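You operate a simulated robot arm through the tools that you are given. There is no shell and no other tool. Be economical: measure what you need, move in short steps, check, and stop when the job is done.

Carry out the task below with a simulated two-armed robot. There is one attempt and no reset: what you move stays moved.

TASK
Put the 200 g steel weight from the middle of the bench on the silver steel disc there and the 100 g steel weight on top of the white filter there. Switch the switch of the small switch box on. Put the pipe piece from the third shelf from the top of the tall shelving on the back of the near bench. Put the beaker on the store table top away on the blue mat. The order is free. Set down upright: pipe piece, beaker.

Only the result counts: the job must be done as asked and must still hold three seconds after the hand-in. Knocking over, shifting, dropping, spilling or breaking anything else fails it.

THE ROBOT
Two 7-joint arms with two-finger parallel grippers on one trunk, on a base that drives. Base frame: it is fixed to the floor where the robot stands at the start and does not move with it; the origin is under the middle of the robot, x ahead of it, y to its left, z up. Units: mm, degrees, N and s.
The left shoulder is at the start at [60, 189, 1228], the right one opposite. With the tool pointing down near the work surface each hand reaches from about 100 to 640 mm from the robot's upright axis, wherever it stands, measured 20 degrees to its own side. Places, roughly: back of the near bench [900, 1900, 900]; beaker [2750, 2000, 1000]; blue mat [700, -1400, 900]; pipe piece (5x5x5 cm) [2900, 3500, 900]; steel disc (7x7x2 cm) [500, 300, 900]; switch of the small switch box [-700, -400, 1000]. Payload 3.43 kg a hand.
The TCP of each hand is the grasp point between the finger pads, 30 mm short of the fingertips. In the tool frame z runs along the fingers and y along their closing line. Largest opening 94 mm; finger width 28, thickness 10; the body of the gripper, 50 by 96 mm, starts 55 mm behind the TCP.
Orientation is that of the tool frame in the base frame, as a unit quaternion [x, y, z, w]. With the fingers straight down and closing along the base's y, the tool's x points along the base's -x, its y along +y and its z along -z.

THE INTERFACE
- The arms move only by the tool arm_command. It takes "left_rows", "right_rows" or both (then of equal length, played together; a hand with none holds still); each is a list of rows, each a list of 3 entries, a list of its own where there are three numbers: the shift along the tool's x, y, z in mm, then the turn, a rotation vector about the tool's x, y, z in degrees, then the gripper command, from -1 (fully open) to 1 (shut), values between in proportion. In form: [[[dx, dy, dz], [ax, ay, az], gripper], ...]. A call has 1 to 12 rows; each row shifts and turns the commanded pose from where the row before left it, along the tool's axes as they then stand. A row lasts 0.2 s, in which the tool goes at most 50 mm and 8.6 degrees; a call with a longer step from one row to the next is refused whole, and so is a gripper value outside its range. A pose out of reach is approached as far as the arm can. The call stops where the force on the tool passes 40 N (or 10 N more than at its start, if that is more) or the arm is blocked; 0.2 s more then pass. Each finger travels about 153 mm/s and halts on what it meets, pressing with about 37 N; the grip force reading is that of the motor and also rises with nothing between the fingers. The clock runs only during rows and for 0.2 s after the last one: add rows that do not move to give the fingers time. It gives the time, the measured TCP pose, the force on the tool (base axes), the opening and the grip force at its end, in the units of the frame above (readings bear some noise), with the torque about the TCP (base axes, N m) and any sound that the robot's microphone picked up.
- Cameras (640 x 400 px; columns grow to the right, rows downward): "scene" is now at [-22.1, -51.3, 1762.7]; the picture's right is [-0.82, -0.58, 0.00], its down [-0.51, 0.73, -0.46] and it looks along [0.27, -0.38, -0.89] (base axes); focal length 228 px, centre (320, 200). "left" rides on the left gripper at [76, -14, -103] in its tool frame; the picture's right is [0.18, 0.98, 0.00], its down [-0.75, 0.14, -0.64] and it looks along [-0.63, 0.12, 0.77] (tool axes); focal length 243 px, centre (320, 200). "right" rides on the right gripper at [76, 14, -103] in its tool frame; the picture's right is [-0.18, 0.98, 0.00], its down [-0.75, -0.14, -0.64] and it looks along [-0.63, -0.12, 0.77] (tool axes); focal length 243 px, centre (320, 200). There is no depth. A picture from a camera that has moved, and an enlarged one, comes with that camera's place and axes in the base frame and with its lens.
- capture(camera): a new picture of that camera. No time passes.
- lift_body(by): slides the trunk up (or, below 0, down) by that many mm; the arms and the scene camera ride with it, the base frame stays. It gives what a move gives, with no picture.
- drive_base(legs): drives the robot by 1 to 6 legs, each [ahead, left, turn to the left] in mm, mm and degrees, along the robot's own axes; the way and the turn of a leg run together, so that a leg with both is an arc; at most 1500 mm and 180 degrees a leg. The arms and the cameras ride along, it lands a little off, and it stops where it bumps. It gives what a move gives.
- turn_head(pan, tilt): turns the head with the scene camera to pan (to the left, within 86 degrees either way) and tilt (down, from -29 to 69), counted from straight ahead of the robot. It gives what a move gives.
- zoom(camera, box): a new picture of the part [left, top, right, bottom] of that camera's present view, enlarged. No time passes.
- sign_off(): hands the job in; it is judged then, once.

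Work in short steps. Places have to be worked out from the pictures, the camera data and where the tool is seen: move nearer, look again, correct. Check each grasp and each placing, and mend what went wrong. You have 165 turns and 138 pictures in all, those below and enlarged ones among them. Open the grippers and draw the arms clear of the work before you hand the job in, unless the task says otherwise.

The tools are called after "Emit:" by a JSON object that holds its "op" and its "data". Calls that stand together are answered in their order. arm_command: Moves the arms, as the interface text tells. Its arguments: {"type":"object","properties":{"left_rows":{"type":"array","items":{"type":"array"}},"right_rows":{"type":"array","items":{"type":"array"}}},"required":[]} The other tools are called the same way: lift_body (by) slides the trunk up or down; drive_base (legs) drives the base; turn_head (pan, tilt) turns the head that bears the scene camera; capture (camera) takes a picture; zoom (camera, box) takes an enlarged picture of a part of a camera's view; sign_off () hands the job in.

At the start:

```text
time: 0.0
left_ee_pos: [348.0, -26.5, 1226.8]
left_ee_rot: [0.0, 1.0, 0.0, 0.0]
left_force: [-0.1, 0.1, 0.7]
left_moment: [-0.01, -0.02, 0.0]
left_width: 94.1
left_grasp_force: 0.0
right_ee_pos: [265.9, -315.9, 1229.6]
right_ee_rot: [0.0, 1.0, -0.001, 0.0]
right_force: [0.9, -1.0, -1.0]
right_moment: [-0.03, 0.0, 0.03]
right_width: 94.2
right_grasp_force: 0.0
trunk travel left (down, up): [-900.0, 90.0]
robot x, y, heading: [-2.0, -2.4, -0.2]
head pan, tilt: [-54.8, 62.6]
```

scene: 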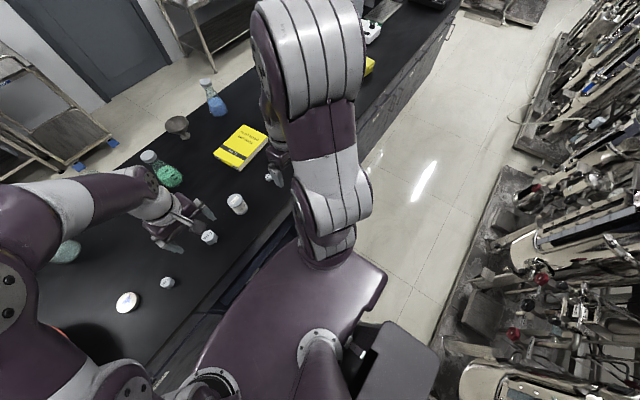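
right: 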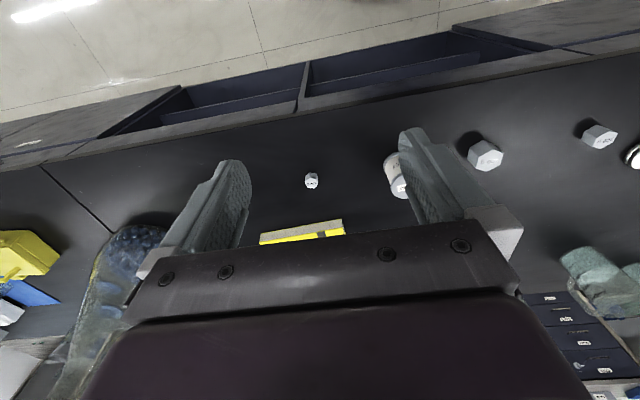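
left: 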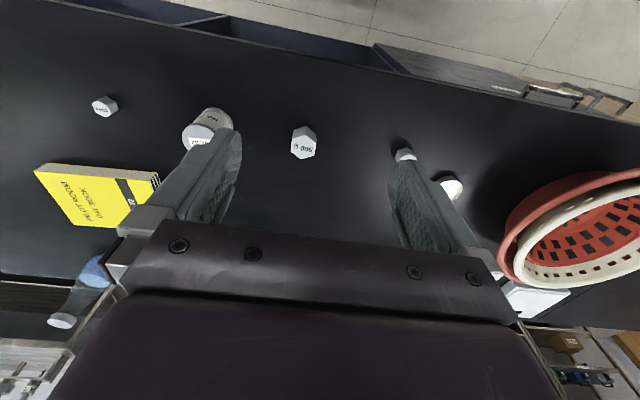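

The pictures show several weights on the bench ahead. I turn the head to view the bench around the disc.

Emit:
{"op": "turn_head", "data": {"pan": 20, "tilt": 50}}

Emit:
{"op": "capture", "data": {"camera": "scene"}}

Emit:
{"op": "zoom", "data": {"camera": "left", "box": [60, 80, 500, 230]}}

```text
time: 1.5
left_ee_pos: [348.2, -27.8, 1225.9]
left_ee_rot: [-0.001, 1.0, 0.0, -0.001]
left_force: [0.4, 0.0, 0.1]
left_moment: [0.02, -0.01, -0.05]
left_width: 94.2
left_grasp_force: 0.0
right_ee_pos: [267.2, -313.7, 1229.4]
right_ee_rot: [0.0, 1.0, 0.0, 0.0]
right_force: [0.5, 0.8, -0.5]
right_moment: [0.03, -0.01, 0.01]
right_width: 93.8
right_grasp_force: 0.0
trunk travel left (down, up): [-900.0, 90.0]
robot x, y, heading: [-1.5, -2.1, -0.1]
head pan, tilt: [20.0, 50.0]
```

```text
134 pictures are left
camera scene: at [13.6, 27.0, 1778.2], right [0.34, -0.94, 0.0], down [-0.72, -0.26, -0.64], along [0.6, 0.22, -0.77], focal length 228 px, centre (320, 200)
```

scene: 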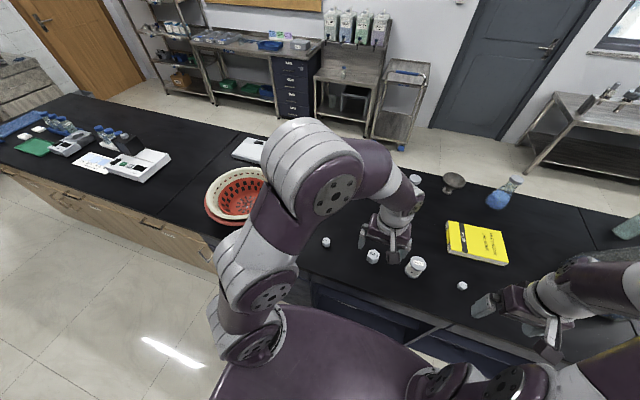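

```text
1.45 times, centred on (280, 155) of left
camera zoom: at [272.0, -40.5, 1327.8], right [-0.18, 0.98, 0.0], down [0.75, 0.14, 0.64], along [0.63, 0.12, -0.77], focal length 353 px, centre (378, 266)
```

zoom: 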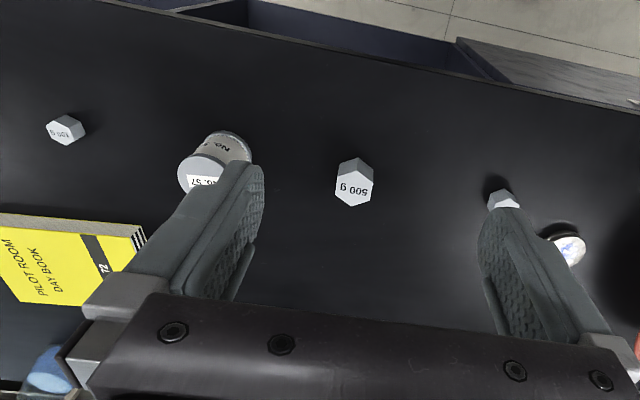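

I shift the left hand to the left to see the disc and its neighbours with the hand camera.

Emit:
{"op": "arm_command", "data": {"left_rows": [[[20, 45, 0], [0, 0, 0], -1], [[20, 45, 0], [0, 0, 0], -1], [[20, 45, 0], [0, 0, 0], -1], [[20, 45, 0], [0, 0, 0], -1], [[20, 45, 0], [0, 0, 0], -1], [[0, 45, 0], [0, 0, 0], -1]]}}

Emit:
{"op": "capture", "data": {"camera": "left"}}

Emit:
{"op": "capture", "data": {"camera": "scene"}}

```text
time: 2.9
left_ee_pos: [252.0, 243.7, 1228.4]
left_ee_rot: [0.0, 1.0, 0.001, -0.001]
left_force: [0.8, -0.7, -0.3]
left_moment: [-0.03, 0.0, -0.03]
left_width: 93.9
left_grasp_force: 0.0
right_ee_pos: [267.3, -315.5, 1228.9]
right_ee_rot: [0.0, 1.0, 0.0, 0.0]
right_force: [-0.4, 0.0, 0.5]
right_moment: [-0.04, 0.0, -0.01]
right_width: 93.8
right_grasp_force: 0.0
trunk travel left (down, up): [-900.0, 90.0]
robot x, y, heading: [-0.9, 0.0, -0.4]
head pan, tilt: [20.0, 50.0]
```

```text
132 pictures are left
camera left: at [175.6, 231.0, 1328.9], right [-0.18, 0.98, 0.0], down [0.75, 0.14, 0.64], along [0.63, 0.12, -0.77], focal length 243 px, centre (320, 200)
```

left: 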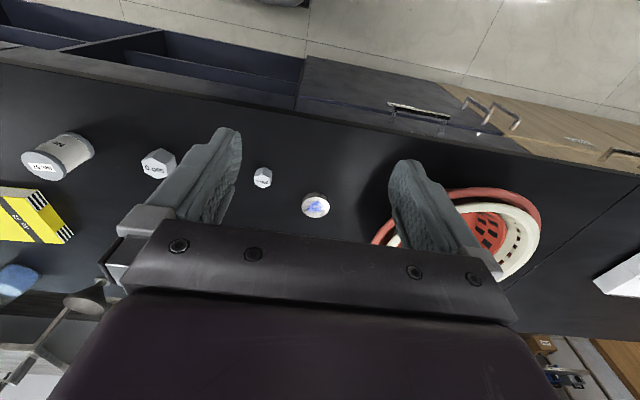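

```text
131 pictures are left
camera scene: at [14.9, 27.7, 1778.2], right [0.34, -0.94, 0.0], down [-0.72, -0.26, -0.64], along [0.6, 0.22, -0.77], focal length 228 px, centre (320, 200)
```

scene: 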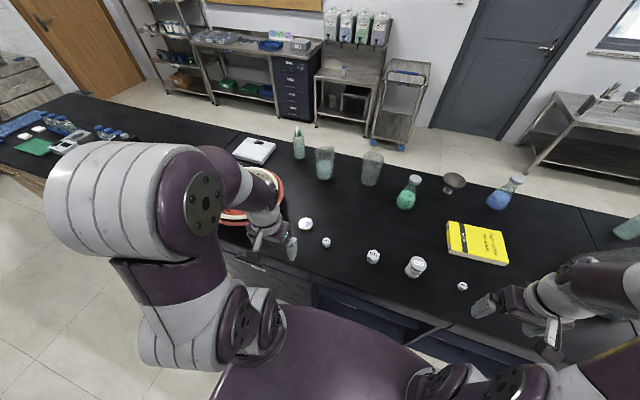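

The layout on the bench is clear; I zoom to read labels.

Emit:
{"op": "zoom", "data": {"camera": "left", "box": [0, 110, 340, 240]}}

Emit:
{"op": "zoom", "data": {"camera": "right", "box": [280, 100, 640, 240]}}

Emit:
{"op": "zoom", "data": {"camera": "scene", "box": [280, 190, 500, 320]}}

```text
1.88 times, centred on (170, 175) of left
camera zoom: at [175.6, 231.0, 1328.9], right [-0.18, 0.98, 0.0], down [0.75, 0.14, 0.64], along [0.63, 0.12, -0.77], focal length 457 px, centre (602, 247)
```

zoom: 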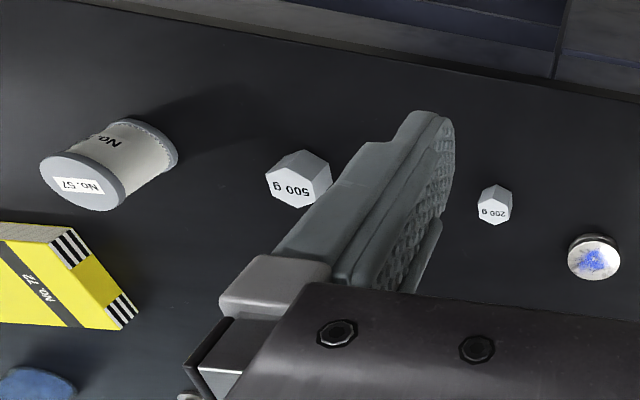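

```text
1.78 times, centred on (460, 170) of right
camera zoom: at [191.1, -300.2, 1331.5], right [0.18, 0.98, 0.0], down [0.75, -0.14, 0.64], along [0.63, -0.12, -0.77], focal length 431 px, centre (71, 253)
```

zoom: 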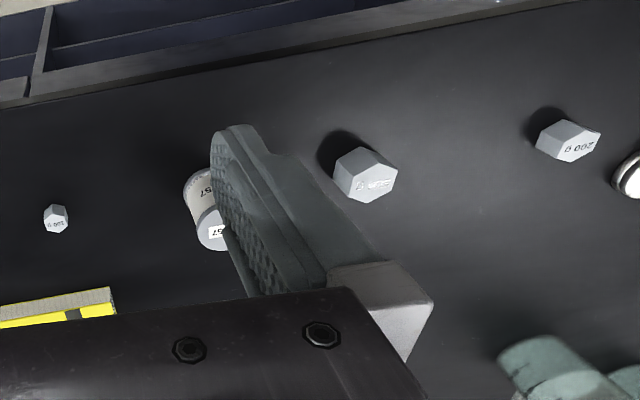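

```text
2.91 times, centred on (390, 255) of scene
camera zoom: at [14.9, 27.7, 1778.2], right [0.34, -0.94, 0.0], down [-0.72, -0.26, -0.64], along [0.6, 0.22, -0.77], focal length 663 px, centre (116, 40)
```

zoom: 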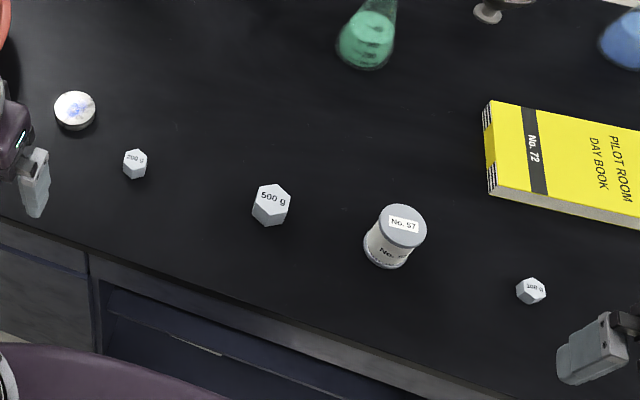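

The right-hand weight's label is unclear; I zoom on it.

Emit:
{"op": "zoom", "data": {"camera": "right", "box": [290, 165, 330, 195]}}

Emit:
{"op": "zoom", "data": {"camera": "scene", "box": [440, 270, 480, 300]}}

Emit:
{"op": "turn_head", "data": {"pan": -30, "tilt": 50}}

Emit:
{"op": "capture", "data": {"camera": "scene"}}

```text
13.33 times, centred on (310, 180) of right
camera zoom: at [191.1, -300.2, 1331.5], right [0.18, 0.98, 0.0], down [0.75, -0.14, 0.64], along [0.63, -0.12, -0.77], focal length 3235 px, centre (453, 467)
```

zoom: 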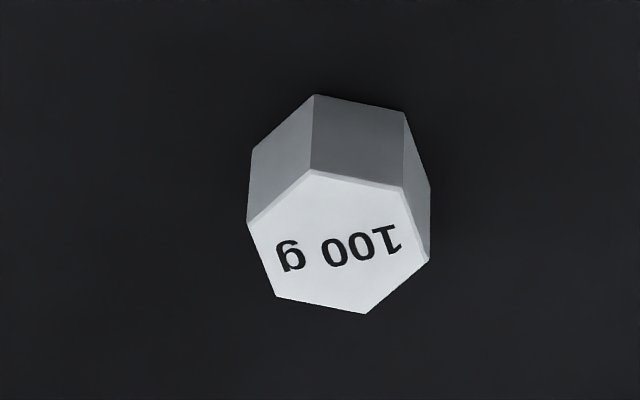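

```text
13.33 times, centred on (460, 285) of scene
camera zoom: at [14.9, 27.7, 1778.2], right [0.34, -0.94, 0.0], down [-0.72, -0.26, -0.64], along [0.6, 0.22, -0.77], focal length 3038 px, centre (-1547, -933)
```

zoom: 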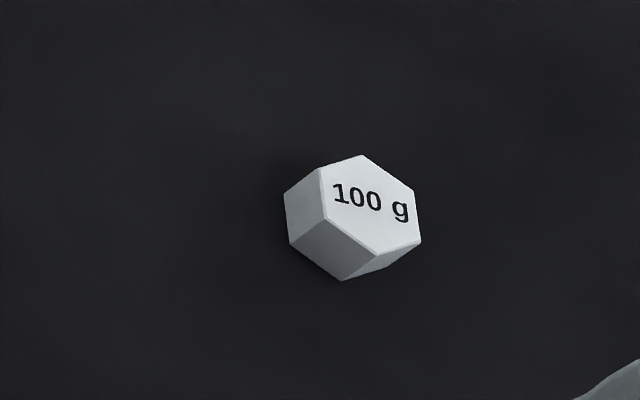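

```text
time: 4.0
left_ee_pos: [252.2, 243.1, 1228.2]
left_ee_rot: [0.0, 1.0, 0.0, 0.0]
left_force: [0.3, -0.8, 0.0]
left_moment: [0.0, 0.0, -0.01]
left_width: 94.0
left_grasp_force: 0.2
right_ee_pos: [266.8, -314.7, 1228.8]
right_ee_rot: [-0.001, 1.0, -0.001, -0.001]
right_force: [-0.3, 0.2, 0.7]
right_moment: [0.04, 0.04, 0.02]
right_width: 94.0
right_grasp_force: 0.0
trunk travel left (down, up): [-900.0, 90.0]
robot x, y, heading: [-2.4, -4.0, -0.2]
head pan, tilt: [-30.0, 50.0]
```

```text
125 pictures are left
camera scene: at [8.1, -37.5, 1778.2], right [-0.5, -0.87, 0.0], down [-0.66, 0.38, -0.64], along [0.56, -0.32, -0.77], focal length 228 px, centre (320, 200)
```

scene: 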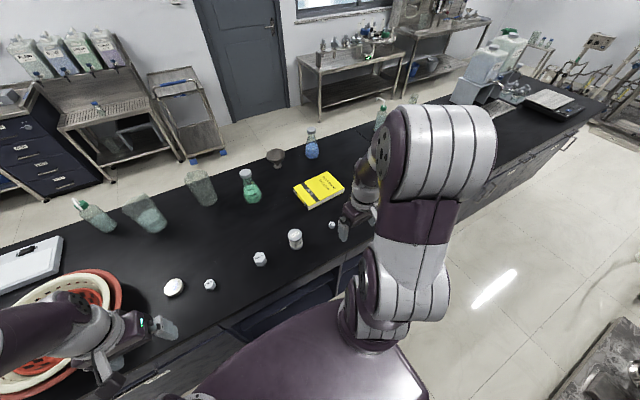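

The 200 g weight sits near [480, 170] beside the steel disc near [555, 297], and the 100 g weight near [490, -378]. I move both hands above them, still high, and look.

Emit:
{"op": "arm_command", "data": {"left_rows": [[[-28, -9, 28], [0, 0, 0], -1], [[-28, -9, 28], [0, 0, 0], -1], [[-28, -9, 28], [0, 0, 0], -1], [[-28, -9, 28], [0, 0, 0], -1], [[-28, -9, 28], [0, 0, 0], -1], [[-28, -9, 28], [0, 0, 0], -1], [[-28, -9, 28], [0, 0, 0], -1], [[-28, -9, 28], [0, 0, 0], -1]], "right_rows": [[[-28, -8, 28], [0, 0, 0], -1], [[-28, -8, 28], [0, 0, 0], -1], [[-28, -8, 28], [0, 0, 0], -1], [[-28, -8, 28], [0, 0, 0], -1], [[-28, -8, 28], [0, 0, 0], -1], [[-28, -8, 28], [0, 0, 0], -1], [[-28, -8, 28], [0, 0, 0], -1], [[-28, -8, 28], [0, 0, 0], -1]]}}

Emit:
{"op": "capture", "data": {"camera": "left"}}

Emit:
{"op": "capture", "data": {"camera": "right"}}

```text
time: 5.8
left_ee_pos: [473.7, 172.5, 1001.6]
left_ee_rot: [0.0, 1.0, 0.001, -0.002]
left_force: [1.2, -0.2, -0.2]
left_moment: [0.02, 0.06, 0.01]
left_width: 93.9
left_grasp_force: 0.1
right_ee_pos: [491.9, -376.4, 1004.0]
right_ee_rot: [0.0, 1.0, 0.0, -0.002]
right_force: [0.3, -0.2, -0.4]
right_moment: [0.03, 0.03, -0.01]
right_width: 93.9
right_grasp_force: 0.0
trunk travel left (down, up): [-900.0, 90.0]
robot x, y, heading: [2.3, -0.4, -0.1]
head pan, tilt: [-30.0, 50.0]
```

```text
124 pictures are left
camera left: at [397.6, 159.4, 1103.8], right [-0.18, 0.98, 0.0], down [0.76, 0.14, 0.64], along [0.63, 0.12, -0.77], focal length 243 px, centre (320, 200)
```

left: 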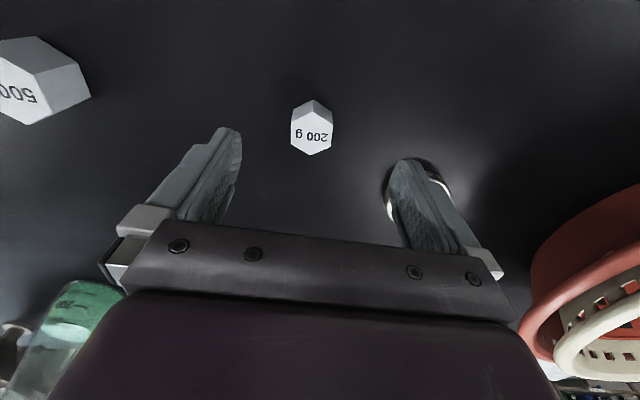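

```text
123 pictures are left
camera right: at [416.1, -362.5, 1106.2], right [0.18, 0.98, 0.0], down [0.76, -0.14, 0.64], along [0.63, -0.12, -0.77], focal length 243 px, centre (320, 200)
```

right: 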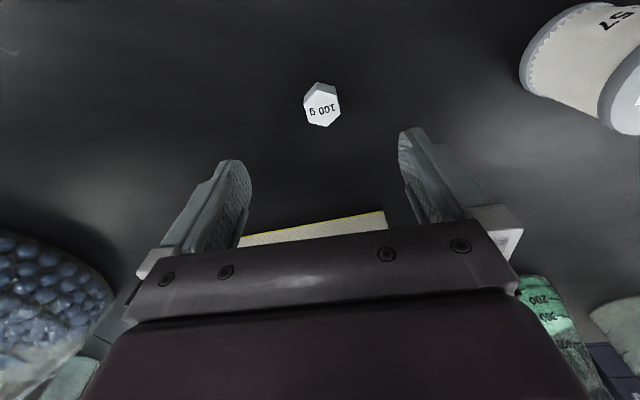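

Both weights lie nearly below the hands; I correct sideways and descend to z≈925, then check.

Emit:
{"op": "arm_command", "data": {"left_rows": [[[-9, -1.5, 30], [0, 0, 0], -1], [[-9, -1.5, 30], [0, 0, 0], -1], [[0, 0, 18], [0, 0, 0], -1]], "right_rows": [[[1, 1, 30], [0, 0, 0], -1], [[1, 0, 30], [0, 0, 0], -1], [[0, 0, 18], [0, 0, 0], -1]]}}

Emit:
{"op": "capture", "data": {"camera": "left"}}

Emit:
{"op": "capture", "data": {"camera": "right"}}

```text
time: 6.7
left_ee_pos: [488.3, 169.4, 931.1]
left_ee_rot: [0.0, 1.0, 0.0, 0.003]
left_force: [-0.6, 0.2, 0.3]
left_moment: [0.02, -0.02, 0.0]
left_width: 94.2
left_grasp_force: 0.1
right_ee_pos: [485.4, -377.5, 932.6]
right_ee_rot: [0.0, 1.0, -0.001, 0.0]
right_force: [-1.0, 0.1, -0.1]
right_moment: [-0.02, 0.0, 0.0]
right_width: 94.1
right_grasp_force: 0.1
trunk travel left (down, up): [-900.0, 90.0]
robot x, y, heading: [-1.2, -0.0, -0.2]
head pan, tilt: [-30.0, 50.0]
stopped in row 3 (left hand): the force on the tool passed its limit (the readings are from after the stop); the commanded pose is now the measured one
```

```text
122 pictures are left
camera left: at [412.2, 156.3, 1031.6], right [-0.18, 0.98, 0.0], down [0.75, 0.14, 0.65], along [0.63, 0.12, -0.76], focal length 243 px, centre (320, 200)
```

left: 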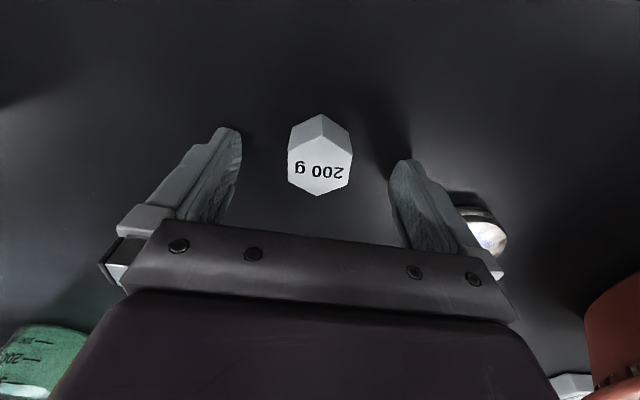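

```text
121 pictures are left
camera right: at [409.5, -362.4, 1034.5], right [0.18, 0.98, 0.0], down [0.75, -0.14, 0.64], along [0.63, -0.12, -0.77], focal length 243 px, centre (320, 200)
```

right: 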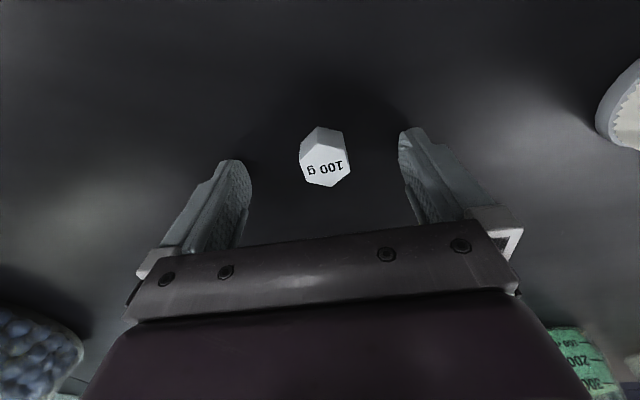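

The left fingertips touched the bench, so its surface is at about z=901 and the weights' tops near 925. I centre both hands (200 g at [480,169], 100 g at [476,-373]) and grip.

Emit:
{"op": "arm_command", "data": {"left_rows": [[[8, 0, -3], [0, 0, 0], -1], [[0, 0, 0], [0, 0, 0], 1], [[0, 0, 0], [0, 0, 0], 1], [[0, 0, 0], [0, 0, 0], 1], [[0, 0, 0], [0, 0, 0], 1]], "right_rows": [[[9, 4, -1], [0, 0, 0], -1], [[0, 0, 0], [0, 0, 0], 1], [[0, 0, 0], [0, 0, 0], 1], [[0, 0, 0], [0, 0, 0], 1], [[0, 0, 0], [0, 0, 0], 1]]}}

Emit:
{"op": "capture", "data": {"camera": "left"}}

Emit:
{"op": "capture", "data": {"camera": "right"}}

```text
time: 7.9
left_ee_pos: [483.9, 170.4, 934.0]
left_ee_rot: [0.0, 1.0, 0.0, 0.002]
left_force: [-2.0, 2.8, 12.2]
left_moment: [0.11, 0.04, 0.01]
left_width: 31.4
left_grasp_force: 36.6
right_ee_pos: [478.1, -373.0, 932.6]
right_ee_rot: [0.001, 1.0, 0.0, -0.001]
right_force: [0.8, -0.1, -0.7]
right_moment: [-0.03, 0.02, 0.0]
right_width: 24.5
right_grasp_force: 36.6
trunk travel left (down, up): [-900.0, 90.0]
robot x, y, heading: [2.8, -1.5, 0.1]
head pan, tilt: [-30.0, 50.0]
```

```text
120 pictures are left
camera left: at [406.3, 156.3, 1034.5], right [-0.18, 0.98, 0.0], down [0.75, 0.14, 0.65], along [0.63, 0.12, -0.76], focal length 243 px, centre (320, 200)
```

left: 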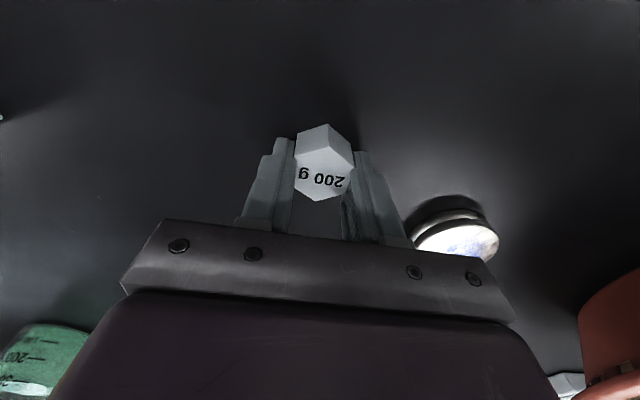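

```text
119 pictures are left
camera right: at [402.0, -357.8, 1034.1], right [0.18, 0.98, 0.0], down [0.75, -0.14, 0.64], along [0.63, -0.12, -0.77], focal length 243 px, centre (320, 200)
```

right: 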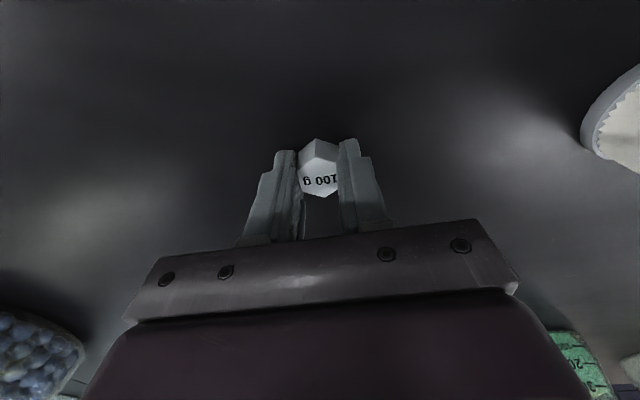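

Both gripped (31 and 24 mm). I lift both, and move the left toward the disc (~[527,286]) and the right toward the white filter (~[478,-196]) to look.

Emit:
{"op": "arm_command", "data": {"left_rows": [[[0, 0, -30], [0, 0, 0], 1], [[0, 0, -30], [0, 0, 0], 1], [[-10, 28, -20], [0, 0, 0], 1], [[-10, 28, 0], [0, 0, 0], 1], [[-10, 28, 0], [0, 0, 0], 1], [[0, 20, 0], [0, 0, 0], 1]], "right_rows": [[[0, 0, -40], [0, 0, 0], 1], [[0, 0, -40], [0, 0, 0], 1], [[0, 0, -40], [0, 0, 0], 1], [[0, 45, 0], [0, 0, 0], 1], [[0, 45, 0], [0, 0, 0], 1], [[0, 45, 0], [0, 0, 0], 1]]}}

Emit:
{"op": "capture", "data": {"camera": "left"}}

Emit:
{"op": "capture", "data": {"camera": "right"}}

```text
time: 9.3
left_ee_pos: [509.5, 277.6, 1010.5]
left_ee_rot: [0.001, 1.0, -0.001, 0.001]
left_force: [0.0, 0.6, -1.9]
left_moment: [-0.01, -0.01, 0.0]
left_width: 31.6
left_grasp_force: 37.2
right_ee_pos: [477.8, -237.7, 1051.0]
right_ee_rot: [0.001, 1.0, -0.001, -0.001]
right_force: [-0.4, 0.5, -0.9]
right_moment: [-0.01, -0.01, 0.0]
right_width: 24.7
right_grasp_force: 37.2
trunk travel left (down, up): [-900.0, 90.0]
robot x, y, heading: [1.2, -1.0, 0.0]
head pan, tilt: [-30.0, 50.0]
```

```text
118 pictures are left
camera left: at [434.3, 264.1, 1112.1], right [-0.18, 0.98, 0.0], down [0.75, 0.14, 0.64], along [0.63, 0.12, -0.77], focal length 243 px, centre (320, 200)
```

left: 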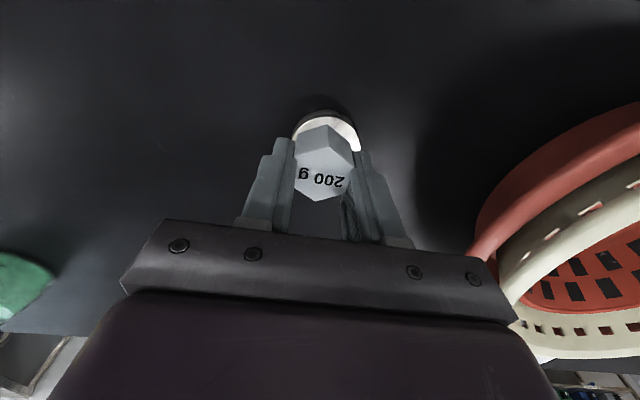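

```text
117 pictures are left
camera right: at [403.0, -223.3, 1154.5], right [0.18, 0.98, 0.0], down [0.75, -0.14, 0.64], along [0.63, -0.12, -0.77], focal length 243 px, centre (320, 200)
```

right: 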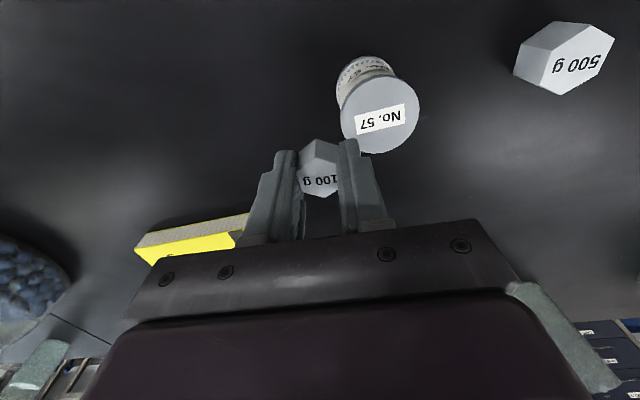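

Disc centre ≈[531,287], filter top centre ≈[481,-191,~967]. I move over both and stop a little above.

Emit:
{"op": "arm_command", "data": {"left_rows": [[[-12, 5, 0], [0, 0, 0], 1], [[-11, 4, 10], [0, 0, 0], 1], [[0, 0, 25], [0, 0, 0], 1], [[0, 0, 8], [0, 0, 0], 1]], "right_rows": [[[-2, 24, 0], [0, 0, 0], 1], [[-2, 23, 0], [0, 0, 0], 1], [[0, 0, 20], [0, 0, 0], 1], [[0, 0, 15], [0, 0, 0], 1]]}}

Emit:
{"op": "capture", "data": {"camera": "left"}}

Emit:
{"op": "capture", "data": {"camera": "right"}}

Emit:
{"op": "turn_head", "data": {"pan": 0, "tilt": 60}}

Emit:
{"op": "capture", "data": {"camera": "scene"}}

```text
time: 10.3
left_ee_pos: [536.9, 282.9, 969.3]
left_ee_rot: [-0.001, 1.0, -0.001, 0.001]
left_force: [0.2, 0.1, -1.4]
left_moment: [0.02, 0.01, 0.02]
left_width: 31.6
left_grasp_force: 37.0
right_ee_pos: [485.5, -191.0, 1015.3]
right_ee_rot: [0.0, 1.0, 0.0, 0.0]
right_force: [0.2, -0.1, -1.0]
right_moment: [0.03, 0.01, 0.02]
right_width: 24.2
right_grasp_force: 36.8
trunk travel left (down, up): [-900.0, 90.0]
robot x, y, heading: [-2.0, 0.3, 0.1]
head pan, tilt: [-30.0, 50.0]
```

```text
116 pictures are left
camera left: at [460.1, 270.3, 1070.7], right [-0.18, 0.98, 0.0], down [0.75, 0.14, 0.64], along [0.63, 0.12, -0.77], focal length 243 px, centre (320, 200)
```

left: 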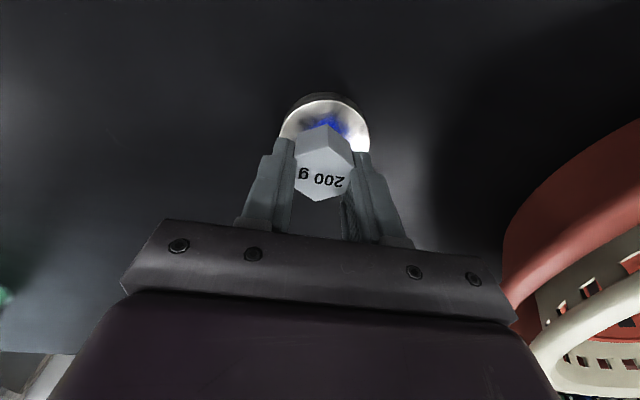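

```text
115 pictures are left
camera right: at [408.2, -176.9, 1117.8], right [0.18, 0.98, 0.0], down [0.75, -0.14, 0.64], along [0.63, -0.12, -0.77], focal length 243 px, centre (320, 200)
```

right: 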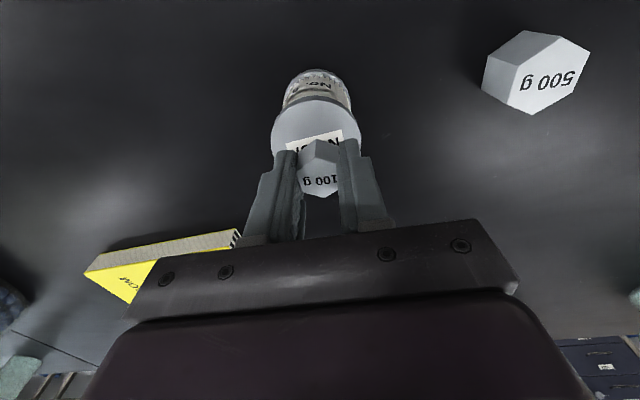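

```text
time: 11.2
left_ee_pos: [537.1, 282.8, 969.9]
left_ee_rot: [0.0, 1.0, 0.001, 0.001]
left_force: [0.1, -0.8, -2.4]
left_moment: [-0.01, -0.02, -0.01]
left_width: 31.4
left_grasp_force: 36.9
right_ee_pos: [483.7, -192.2, 1016.1]
right_ee_rot: [0.0, 1.0, 0.0, -0.001]
right_force: [-0.2, 0.1, -1.5]
right_moment: [0.04, -0.03, 0.01]
right_width: 24.6
right_grasp_force: 36.7
trunk travel left (down, up): [-900.0, 90.0]
robot x, y, heading: [1.2, 1.5, -0.2]
head pan, tilt: [0.0, 60.0]
```

```text
114 pictures are left
camera scene: at [8.7, 0.6, 1765.7], right [0.0, -1.0, 0.0], down [-0.87, 0.0, -0.5], along [0.5, 0.0, -0.87], focal length 228 px, centre (320, 200)
```

scene: 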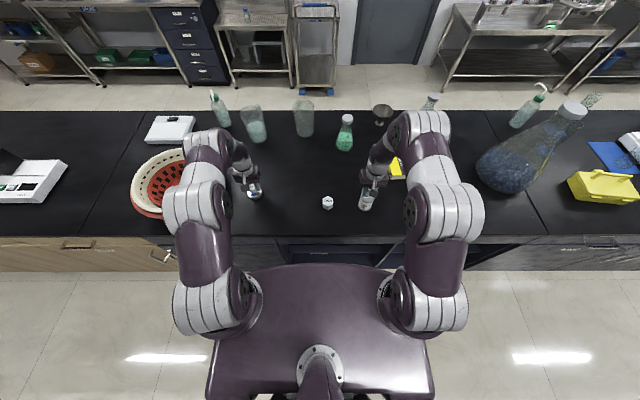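

Small lateral corrections (2–3 mm) then lower close to contact in small steps.

Emit:
{"op": "arm_command", "data": {"left_rows": [[[2, 3, 0], [0, 0, 0], 1], [[0, 0, 8], [0, 0, 0], 1], [[0, 0, 4], [0, 0, 0], 1], [[0, 0, 2], [0, 0, 0], 1]], "right_rows": [[[3, -1.5, 0], [0, 0, 0], 1], [[0, 0, 8], [0, 0, 0], 1], [[0, 0, 4], [0, 0, 0], 1], [[0, 0, 2], [0, 0, 0], 1]]}}

Emit:
{"op": "zoom", "data": {"camera": "scene", "box": [230, 150, 410, 230]}}

```text
time: 12.3
left_ee_pos: [531.7, 285.7, 956.7]
left_ee_rot: [0.0, 1.0, -0.001, 0.002]
left_force: [-0.3, 1.5, -1.1]
left_moment: [0.03, 0.0, -0.02]
left_width: 31.5
left_grasp_force: 37.5
right_ee_pos: [482.8, -191.8, 1008.4]
right_ee_rot: [0.0, 1.0, -0.001, 0.005]
right_force: [-5.8, -1.5, 22.8]
right_moment: [-0.01, 0.41, 0.06]
right_width: 24.7
right_grasp_force: 37.0
trunk travel left (down, up): [-900.0, 90.0]
robot x, y, heading: [3.7, -2.3, 0.1]
head pan, tilt: [0.0, 60.0]
stopped in row 4 (right hand): the force on the tool passed its limit (the readings are from after the stop); the commanded pose is now the measured one
```

```text
3.56 times, centred on (320, 190) of scene
camera zoom: at [4.5, 2.2, 1765.8], right [0.0, -1.0, 0.0], down [-0.86, 0.0, -0.5], along [0.5, 0.0, -0.86], focal length 810 px, centre (320, 236)
```

zoom: 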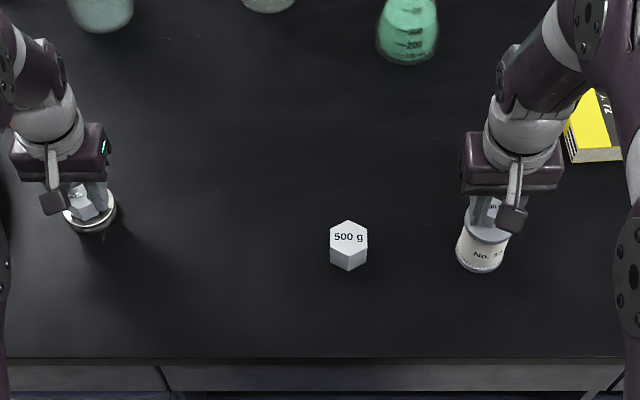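

The right weight is in contact with the filter top; I ease off and open it while lowering the left in 1 mm steps.

Emit:
{"op": "arm_command", "data": {"left_rows": [[[0, 0, 1], [0, 0, 0], 1], [[0, 0, 1], [0, 0, 0], 1], [[0, 0, 1], [0, 0, 0], 1]], "right_rows": [[[0, 0, -0.7], [0, 0, 0], 1], [[0, 0, 0], [0, 0, 0], 0.3], [[0, 0, 0], [0, 0, 0], -0.2]]}}

Emit:
{"op": "capture", "data": {"camera": "right"}}

Emit:
{"op": "capture", "data": {"camera": "left"}}

```text
time: 13.1
left_ee_pos: [532.5, 286.2, 954.3]
left_ee_rot: [-0.001, 1.0, -0.001, 0.002]
left_force: [0.5, -0.8, -3.0]
left_moment: [0.01, -0.04, -0.03]
left_width: 31.6
left_grasp_force: 36.4
right_ee_pos: [481.1, -191.4, 1007.6]
right_ee_rot: [0.0, 1.0, 0.0, 0.005]
right_force: [-0.9, -0.2, 21.6]
right_moment: [-0.02, 0.15, 0.0]
right_width: 52.0
right_grasp_force: 0.1
trunk travel left (down, up): [-900.0, 90.0]
robot x, y, heading: [-3.3, 1.6, 0.1]
head pan, tilt: [0.0, 60.0]
```

```text
112 pictures are left
camera right: at [405.1, -177.1, 1109.1], right [0.18, 0.98, 0.0], down [0.75, -0.14, 0.65], along [0.64, -0.12, -0.76], focal length 243 px, centre (320, 200)
```

right: 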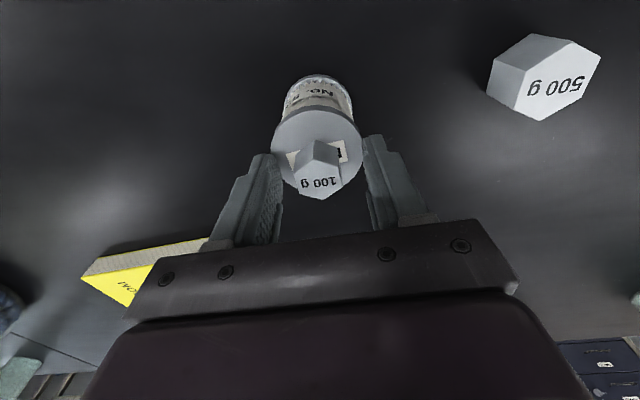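

```text
111 pictures are left
camera left: at [456.0, 273.3, 1055.0], right [-0.18, 0.98, 0.0], down [0.75, 0.14, 0.64], along [0.63, 0.12, -0.76], focal length 243 px, centre (320, 200)
```

left: 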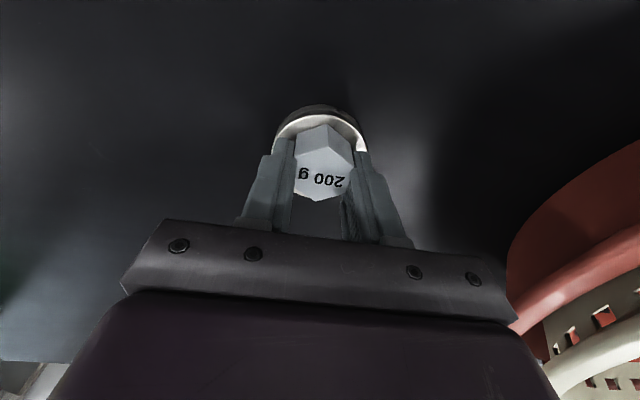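

The 100 g weight stands on the filter. I lift the right hand straight up, and lower the left further to contact.

Emit:
{"op": "arm_command", "data": {"left_rows": [[[0, 0, 1], [0, 0, 0], 1], [[0, 0, 1], [0, 0, 0], 1], [[0, 0, 1], [0, 0, 0], 1], [[0, 0, 1], [0, 0, 0], 1]], "right_rows": [[[0, 0, -5], [0, 0, 0], -0.2], [[0, 0, -15], [0, 0, 0], -0.2], [[0, 0, -30], [0, 0, 0], -0.2], [[0, 0, -40], [0, 0, 0], -0.5]]}}

```text
time: 14.1
left_ee_pos: [534.0, 286.1, 952.2]
left_ee_rot: [0.0, 1.0, 0.001, 0.004]
left_force: [1.2, 0.3, 17.5]
left_moment: [0.0, 0.21, -0.01]
left_width: 31.5
left_grasp_force: 36.4
right_ee_pos: [480.8, -194.6, 1096.3]
right_ee_rot: [0.0, 1.0, -0.001, 0.004]
right_force: [0.2, 0.0, 1.1]
right_moment: [0.02, 0.01, 0.03]
right_width: 70.2
right_grasp_force: 0.0
trunk travel left (down, up): [-900.0, 90.0]
robot x, y, heading: [2.8, 2.6, 0.0]
head pan, tilt: [0.0, 60.0]
```

Left contact (17 N). I open the left a little, then raise it.

Emit:
{"op": "arm_command", "data": {"left_rows": [[[0, 0, -0.5], [0, 0, 0], 0.3], [[0, 0, 0], [0, 0, 0], 0], [[0, 0, 0], [0, 0, 0], -0.2], [[0, 0, -5], [0, 0, 0], -0.2], [[0, 0, -20], [0, 0, 0], -0.2], [[0, 0, -40], [0, 0, 0], -0.5], [[0, 0, -40], [0, 0, 0], -0.5]]}}

Emit:
{"op": "capture", "data": {"camera": "left"}}

Emit:
{"op": "capture", "data": {"camera": "right"}}

```text
time: 15.7
left_ee_pos: [533.2, 284.3, 1056.6]
left_ee_rot: [0.0, 1.0, 0.0, 0.001]
left_force: [0.3, -0.2, 0.4]
left_moment: [-0.02, 0.01, 0.02]
left_width: 70.5
left_grasp_force: 0.0
right_ee_pos: [481.1, -193.9, 1094.7]
right_ee_rot: [0.0, 1.0, 0.0, 0.004]
right_force: [0.1, 0.0, 0.7]
right_moment: [-0.04, 0.0, 0.0]
right_width: 70.5
right_grasp_force: 0.1
trunk travel left (down, up): [-900.0, 90.0]
robot x, y, heading: [1.3, 0.7, -0.0]
head pan, tilt: [0.0, 60.0]
```

```text
110 pictures are left
camera left: at [457.4, 272.1, 1158.3], right [-0.18, 0.98, 0.0], down [0.75, 0.14, 0.64], along [0.63, 0.12, -0.77], focal length 243 px, centre (320, 200)
```

left: 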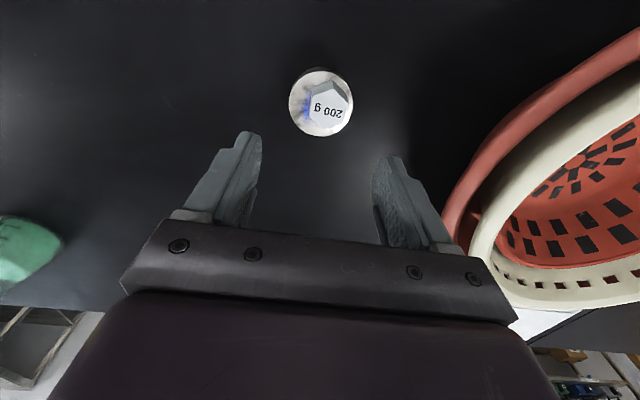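

```text
109 pictures are left
camera right: at [403.8, -179.8, 1196.7], right [0.18, 0.98, 0.0], down [0.75, -0.14, 0.65], along [0.64, -0.12, -0.76], focal length 243 px, centre (320, 200)
```

right: 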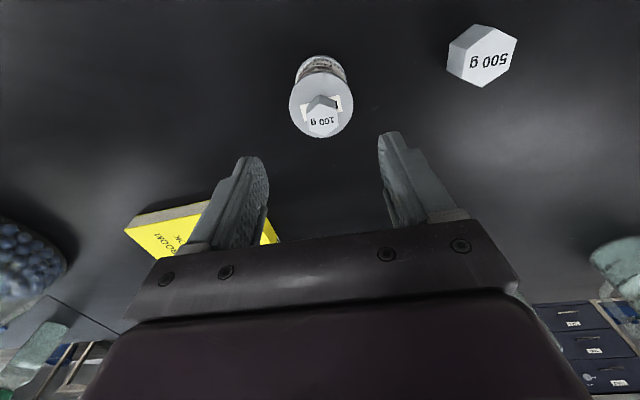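

Both weights are placed. I retract both arms up and back, then look around for driving room.

Emit:
{"op": "arm_command", "data": {"left_rows": [[[0, 0, -40], [0, 0, 0], -1], [[34, -12, -20], [0, 0, 0], -1], [[34, -12, -20], [0, 0, 0], -1], [[34, -12, -20], [0, 0, 0], -1], [[34, -12, -20], [0, 0, 0], -1], [[34, -12, -20], [0, 0, 0], -1], [[34, -12, -20], [0, 0, 0], -1], [[34, -12, -20], [0, 0, 0], -1], [[34, 0, -10], [0, 0, 0], -1]], "right_rows": [[[0, 0, -40], [0, 0, 0], -1], [[26, 0, -12], [0, 0, 0], -1], [[26, 0, -12], [0, 0, 0], -1], [[26, 0, -12], [0, 0, 0], -1], [[26, 0, -12], [0, 0, 0], -1], [[26, 0, -12], [0, 0, 0], -1], [[26, 0, -12], [0, 0, 0], -1], [[26, 0, -12], [0, 0, 0], -1], [[26, 0, -12], [0, 0, 0], -1]]}}

Emit:
{"op": "turn_head", "data": {"pan": -86, "tilt": 35}}

Emit:
{"op": "capture", "data": {"camera": "scene"}}

Emit:
{"op": "turn_head", "data": {"pan": 86, "tilt": 35}}

Emit:
{"op": "capture", "data": {"camera": "scene"}}

```text
time: 17.7
left_ee_pos: [258.3, 202.8, 1244.0]
left_ee_rot: [0.0, 1.0, 0.0, 0.002]
left_force: [-0.6, 0.4, 0.2]
left_moment: [0.02, -0.02, -0.02]
left_width: 94.0
left_grasp_force: 0.2
right_ee_pos: [268.7, -193.2, 1231.0]
right_ee_rot: [0.0, 1.0, -0.001, 0.004]
right_force: [-0.1, -0.7, -0.4]
right_moment: [-0.01, -0.01, -0.01]
right_width: 94.1
right_grasp_force: 0.0
trunk travel left (down, up): [-900.0, 90.0]
robot x, y, heading: [-2.0, -1.4, -0.1]
head pan, tilt: [0.0, 60.0]
```

```text
time: 19.3
left_ee_pos: [261.9, 201.7, 1242.9]
left_ee_rot: [0.0, 1.0, 0.0, 0.001]
left_force: [0.0, -0.2, -0.2]
left_moment: [0.0, 0.0, 0.0]
left_width: 94.3
left_grasp_force: 0.1
right_ee_pos: [273.9, -194.9, 1231.8]
right_ee_rot: [0.0, 1.0, 0.0, 0.004]
right_force: [0.6, 0.5, 0.2]
right_moment: [0.0, 0.02, 0.02]
right_width: 93.9
right_grasp_force: 0.0
trunk travel left (down, up): [-900.0, 90.0]
robot x, y, heading: [3.6, -2.0, 0.0]
head pan, tilt: [-85.9, 35.0]
```

```text
108 pictures are left
camera scene: at [-52.3, -87.1, 1799.9], right [-1.0, -0.07, 0.0], down [-0.04, 0.57, -0.82], along [0.06, -0.82, -0.57], focal length 228 px, centre (320, 200)
```

scene: 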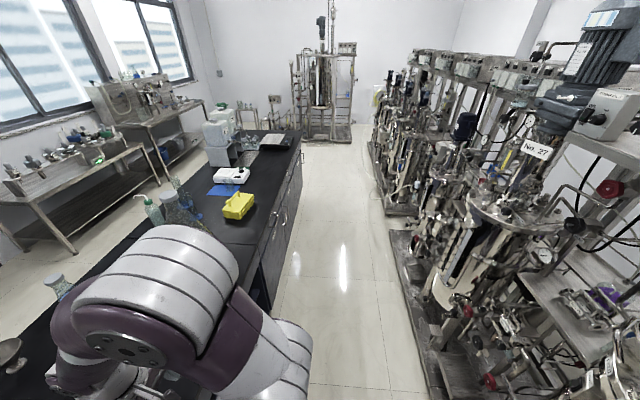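

```text
time: 21.9
left_ee_pos: [262.1, 202.3, 1243.5]
left_ee_rot: [0.0, 1.0, 0.0, 0.001]
left_force: [0.3, -0.6, -0.3]
left_moment: [-0.01, -0.03, -0.03]
left_width: 94.0
left_grasp_force: 0.1
right_ee_pos: [273.2, -195.5, 1230.1]
right_ee_rot: [0.0, 1.0, 0.0, 0.003]
right_force: [-0.5, 0.9, -0.5]
right_moment: [0.03, 0.01, 0.02]
right_width: 94.0
right_grasp_force: 0.1
trunk travel left (down, up): [-900.0, 90.0]
robot x, y, heading: [2.5, 1.2, 0.1]
head pan, tilt: [85.9, 35.0]
```

```text
107 pictures are left
camera scene: at [-52.5, 88.6, 1800.0], right [1.0, -0.07, 0.0], down [-0.04, -0.57, -0.82], along [0.06, 0.82, -0.57], focal length 228 px, centre (320, 200)
```

scene: 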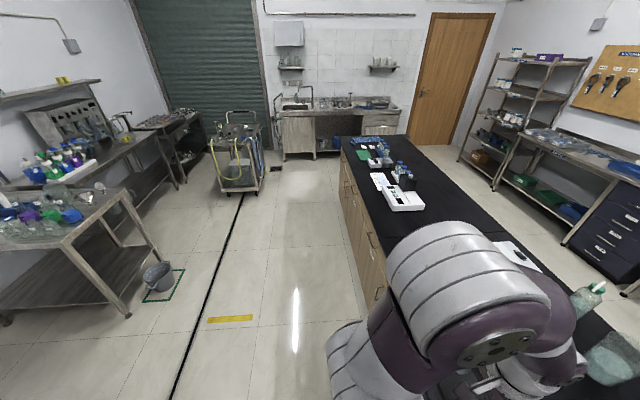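

The plant racks stand behind at x≈-690. I back off slightly from the bench (front x≈347), then turn left 180° toward the switch box.

Emit:
{"op": "drive_base", "data": {"legs": [[-120, 0, 0], [0, 0, 90], [0, 0, 90]]}}

Emit:
{"op": "turn_head", "data": {"pan": 25, "tilt": 35}}

Emit:
{"op": "capture", "data": {"camera": "scene"}}

```text
time: 30.7
left_ee_pos: [-381.3, -200.0, 1243.5]
left_ee_rot: [1.0, -0.006, -0.001, 0.0]
left_force: [0.6, 1.0, -0.2]
left_moment: [0.02, -0.01, 0.02]
left_width: 94.0
left_grasp_force: 0.0
right_ee_pos: [-387.8, 199.1, 1231.1]
right_ee_rot: [1.0, -0.006, -0.003, -0.001]
right_force: [-0.9, 0.0, -0.6]
right_moment: [0.02, 0.0, 0.0]
right_width: 94.0
right_grasp_force: 0.1
trunk travel left (down, up): [-900.0, 90.0]
robot x, y, heading: [-117.9, -2.0, 179.3]
head pan, tilt: [85.9, 35.0]
```

```text
time: 32.0
left_ee_pos: [-382.0, -198.8, 1243.9]
left_ee_rot: [1.0, -0.006, -0.001, -0.001]
left_force: [0.0, -0.4, -0.6]
left_moment: [-0.02, 0.02, -0.02]
left_width: 94.1
left_grasp_force: 0.1
right_ee_pos: [-387.8, 199.4, 1231.4]
right_ee_rot: [1.0, -0.006, -0.002, 0.0]
right_force: [0.4, 0.1, 0.2]
right_moment: [-0.01, 0.01, -0.04]
right_width: 93.9
right_grasp_force: 0.1
trunk travel left (down, up): [-900.0, 90.0]
robot x, y, heading: [-118.2, -1.1, 179.2]
head pan, tilt: [25.0, 35.0]
```

```text
106 pictures are left
camera scene: at [-136.8, -36.4, 1800.0], right [-0.41, 0.91, 0.0], down [0.52, 0.24, -0.82], along [-0.75, -0.34, -0.57], focal length 228 px, centre (320, 200)
```

scene: 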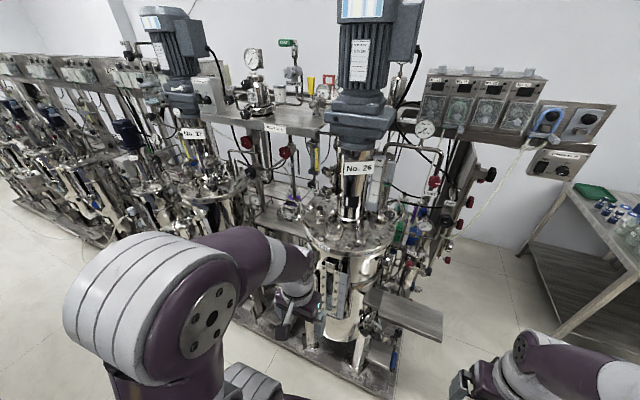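

The expected switch place is hidden behind my left arm; I look through the left hand camera.

Emit:
{"op": "capture", "data": {"camera": "left"}}

Emit:
{"op": "zoom", "data": {"camera": "scene", "box": [180, 180, 440, 350]}}

```text
105 pictures are left
camera left: at [-305.6, -185.2, 1345.1], right [0.17, -0.99, 0.0], down [-0.75, -0.13, 0.64], along [-0.63, -0.11, -0.77], focal length 243 px, centre (320, 200)
```

left: 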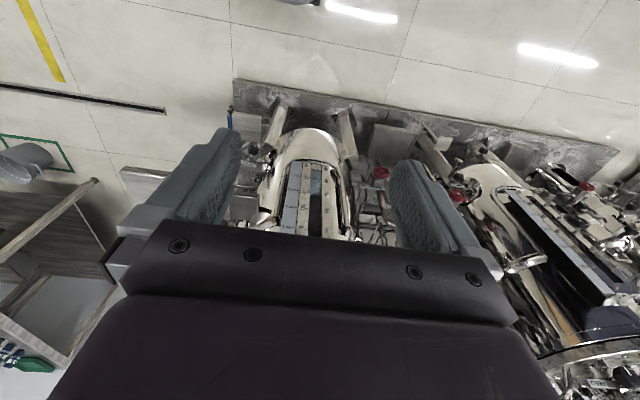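

```text
2.35 times, centred on (310, 265) of scene
camera zoom: at [-136.8, -36.4, 1800.0], right [-0.41, 0.91, 0.0], down [0.52, 0.24, -0.82], along [-0.75, -0.34, -0.57], focal length 536 px, centre (344, 47)
```

zoom: 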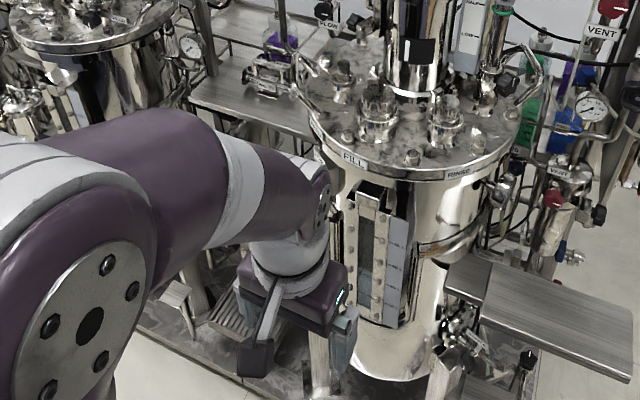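

I drive 400 mm to the robot's left to face the switch place, between the arms.

Emit:
{"op": "drive_base", "data": {"legs": [[0, 400, 0]]}}

Emit:
{"op": "turn_head", "data": {"pan": 0, "tilt": 45}}

Emit:
{"op": "capture", "data": {"camera": "scene"}}

Emit:
{"op": "capture", "data": {"camera": "left"}}

```text
time: 34.5
left_ee_pos: [-389.2, -600.9, 1245.2]
left_ee_rot: [1.0, -0.008, -0.001, 0.001]
left_force: [0.0, 0.8, -0.6]
left_moment: [0.02, -0.01, 0.01]
left_width: 94.0
left_grasp_force: 0.1
right_ee_pos: [-392.0, -202.6, 1230.4]
right_ee_rot: [1.0, -0.009, -0.003, 0.001]
right_force: [0.2, 0.7, 0.8]
right_moment: [0.02, 0.02, 0.01]
right_width: 93.7
right_grasp_force: 0.1
trunk travel left (down, up): [-900.0, 90.0]
robot x, y, heading: [-125.6, -404.8, 178.7]
head pan, tilt: [25.0, 35.0]
```

```text
time: 35.4
left_ee_pos: [-389.1, -600.9, 1243.3]
left_ee_rot: [1.0, -0.009, -0.001, 0.0]
left_force: [-0.6, 0.4, -0.1]
left_moment: [-0.03, -0.02, -0.01]
left_width: 93.6
left_grasp_force: 0.2
right_ee_pos: [-392.3, -204.4, 1231.7]
right_ee_rot: [1.0, -0.008, -0.004, 0.0]
right_force: [-0.5, 0.6, 0.5]
right_moment: [-0.01, 0.03, 0.03]
right_width: 93.9
right_grasp_force: 0.3
trunk travel left (down, up): [-900.0, 90.0]
robot x, y, heading: [-120.5, -406.5, 178.8]
head pan, tilt: [0.0, 45.0]
```

```text
103 pictures are left
camera scene: at [-143.8, -402.8, 1785.2], right [0.02, 1.0, 0.0], down [0.71, -0.01, -0.71], along [-0.71, 0.01, -0.71], focal length 228 px, centre (320, 200)
```

scene: 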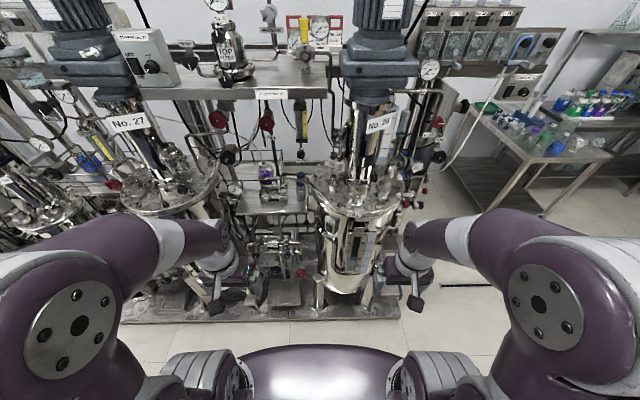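

```text
102 pictures are left
camera left: at [-312.3, -587.9, 1345.1], right [0.17, -0.99, 0.0], down [-0.75, -0.13, 0.64], along [-0.63, -0.11, -0.77], focal length 243 px, centre (320, 200)
```

left: 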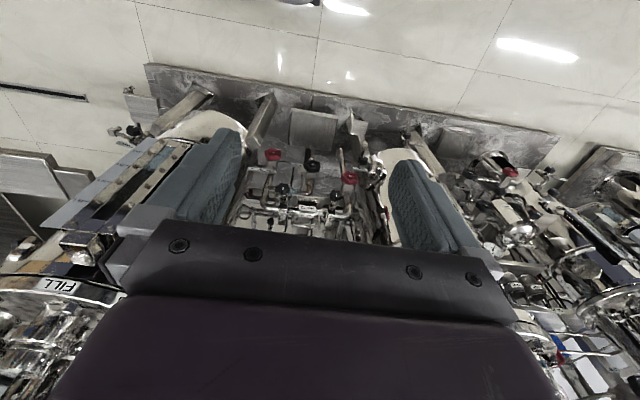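

I zoom around the expected place and on the boxes at the back.

Emit:
{"op": "zoom", "data": {"camera": "scene", "box": [210, 150, 420, 290]}}

Emit:
{"op": "zoom", "data": {"camera": "scene", "box": [60, 10, 340, 190]}}

```text
2.86 times, centred on (315, 220) of scene
camera zoom: at [-143.8, -402.8, 1785.2], right [0.02, 1.0, 0.0], down [0.71, -0.01, -0.71], along [-0.71, 0.01, -0.71], focal length 651 px, centre (334, 143)
```

zoom: 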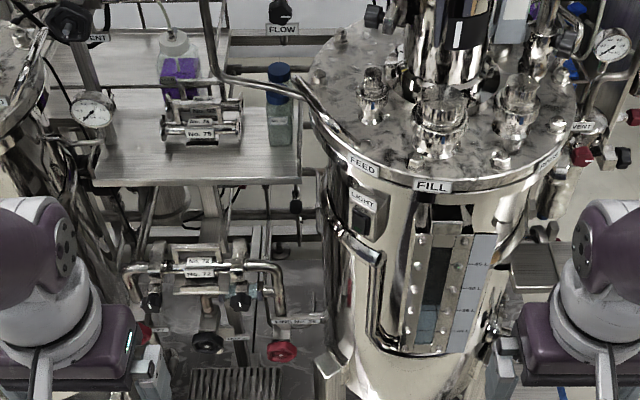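

```text
2.22 times, centred on (200, 100) of scene
camera zoom: at [-143.8, -402.8, 1785.2], right [0.02, 1.0, 0.0], down [0.71, -0.01, -0.71], along [-0.71, 0.01, -0.71], focal length 506 px, centre (587, 422)
```

zoom: 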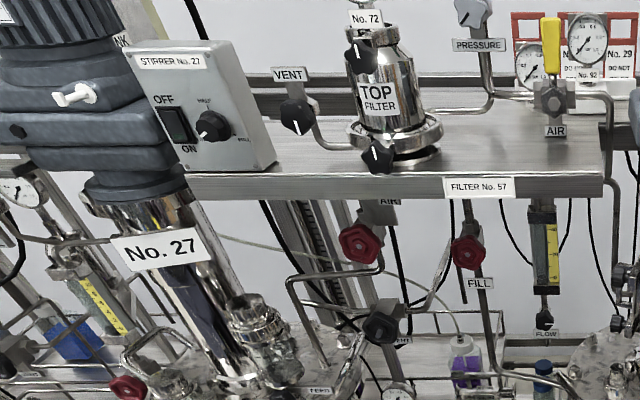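

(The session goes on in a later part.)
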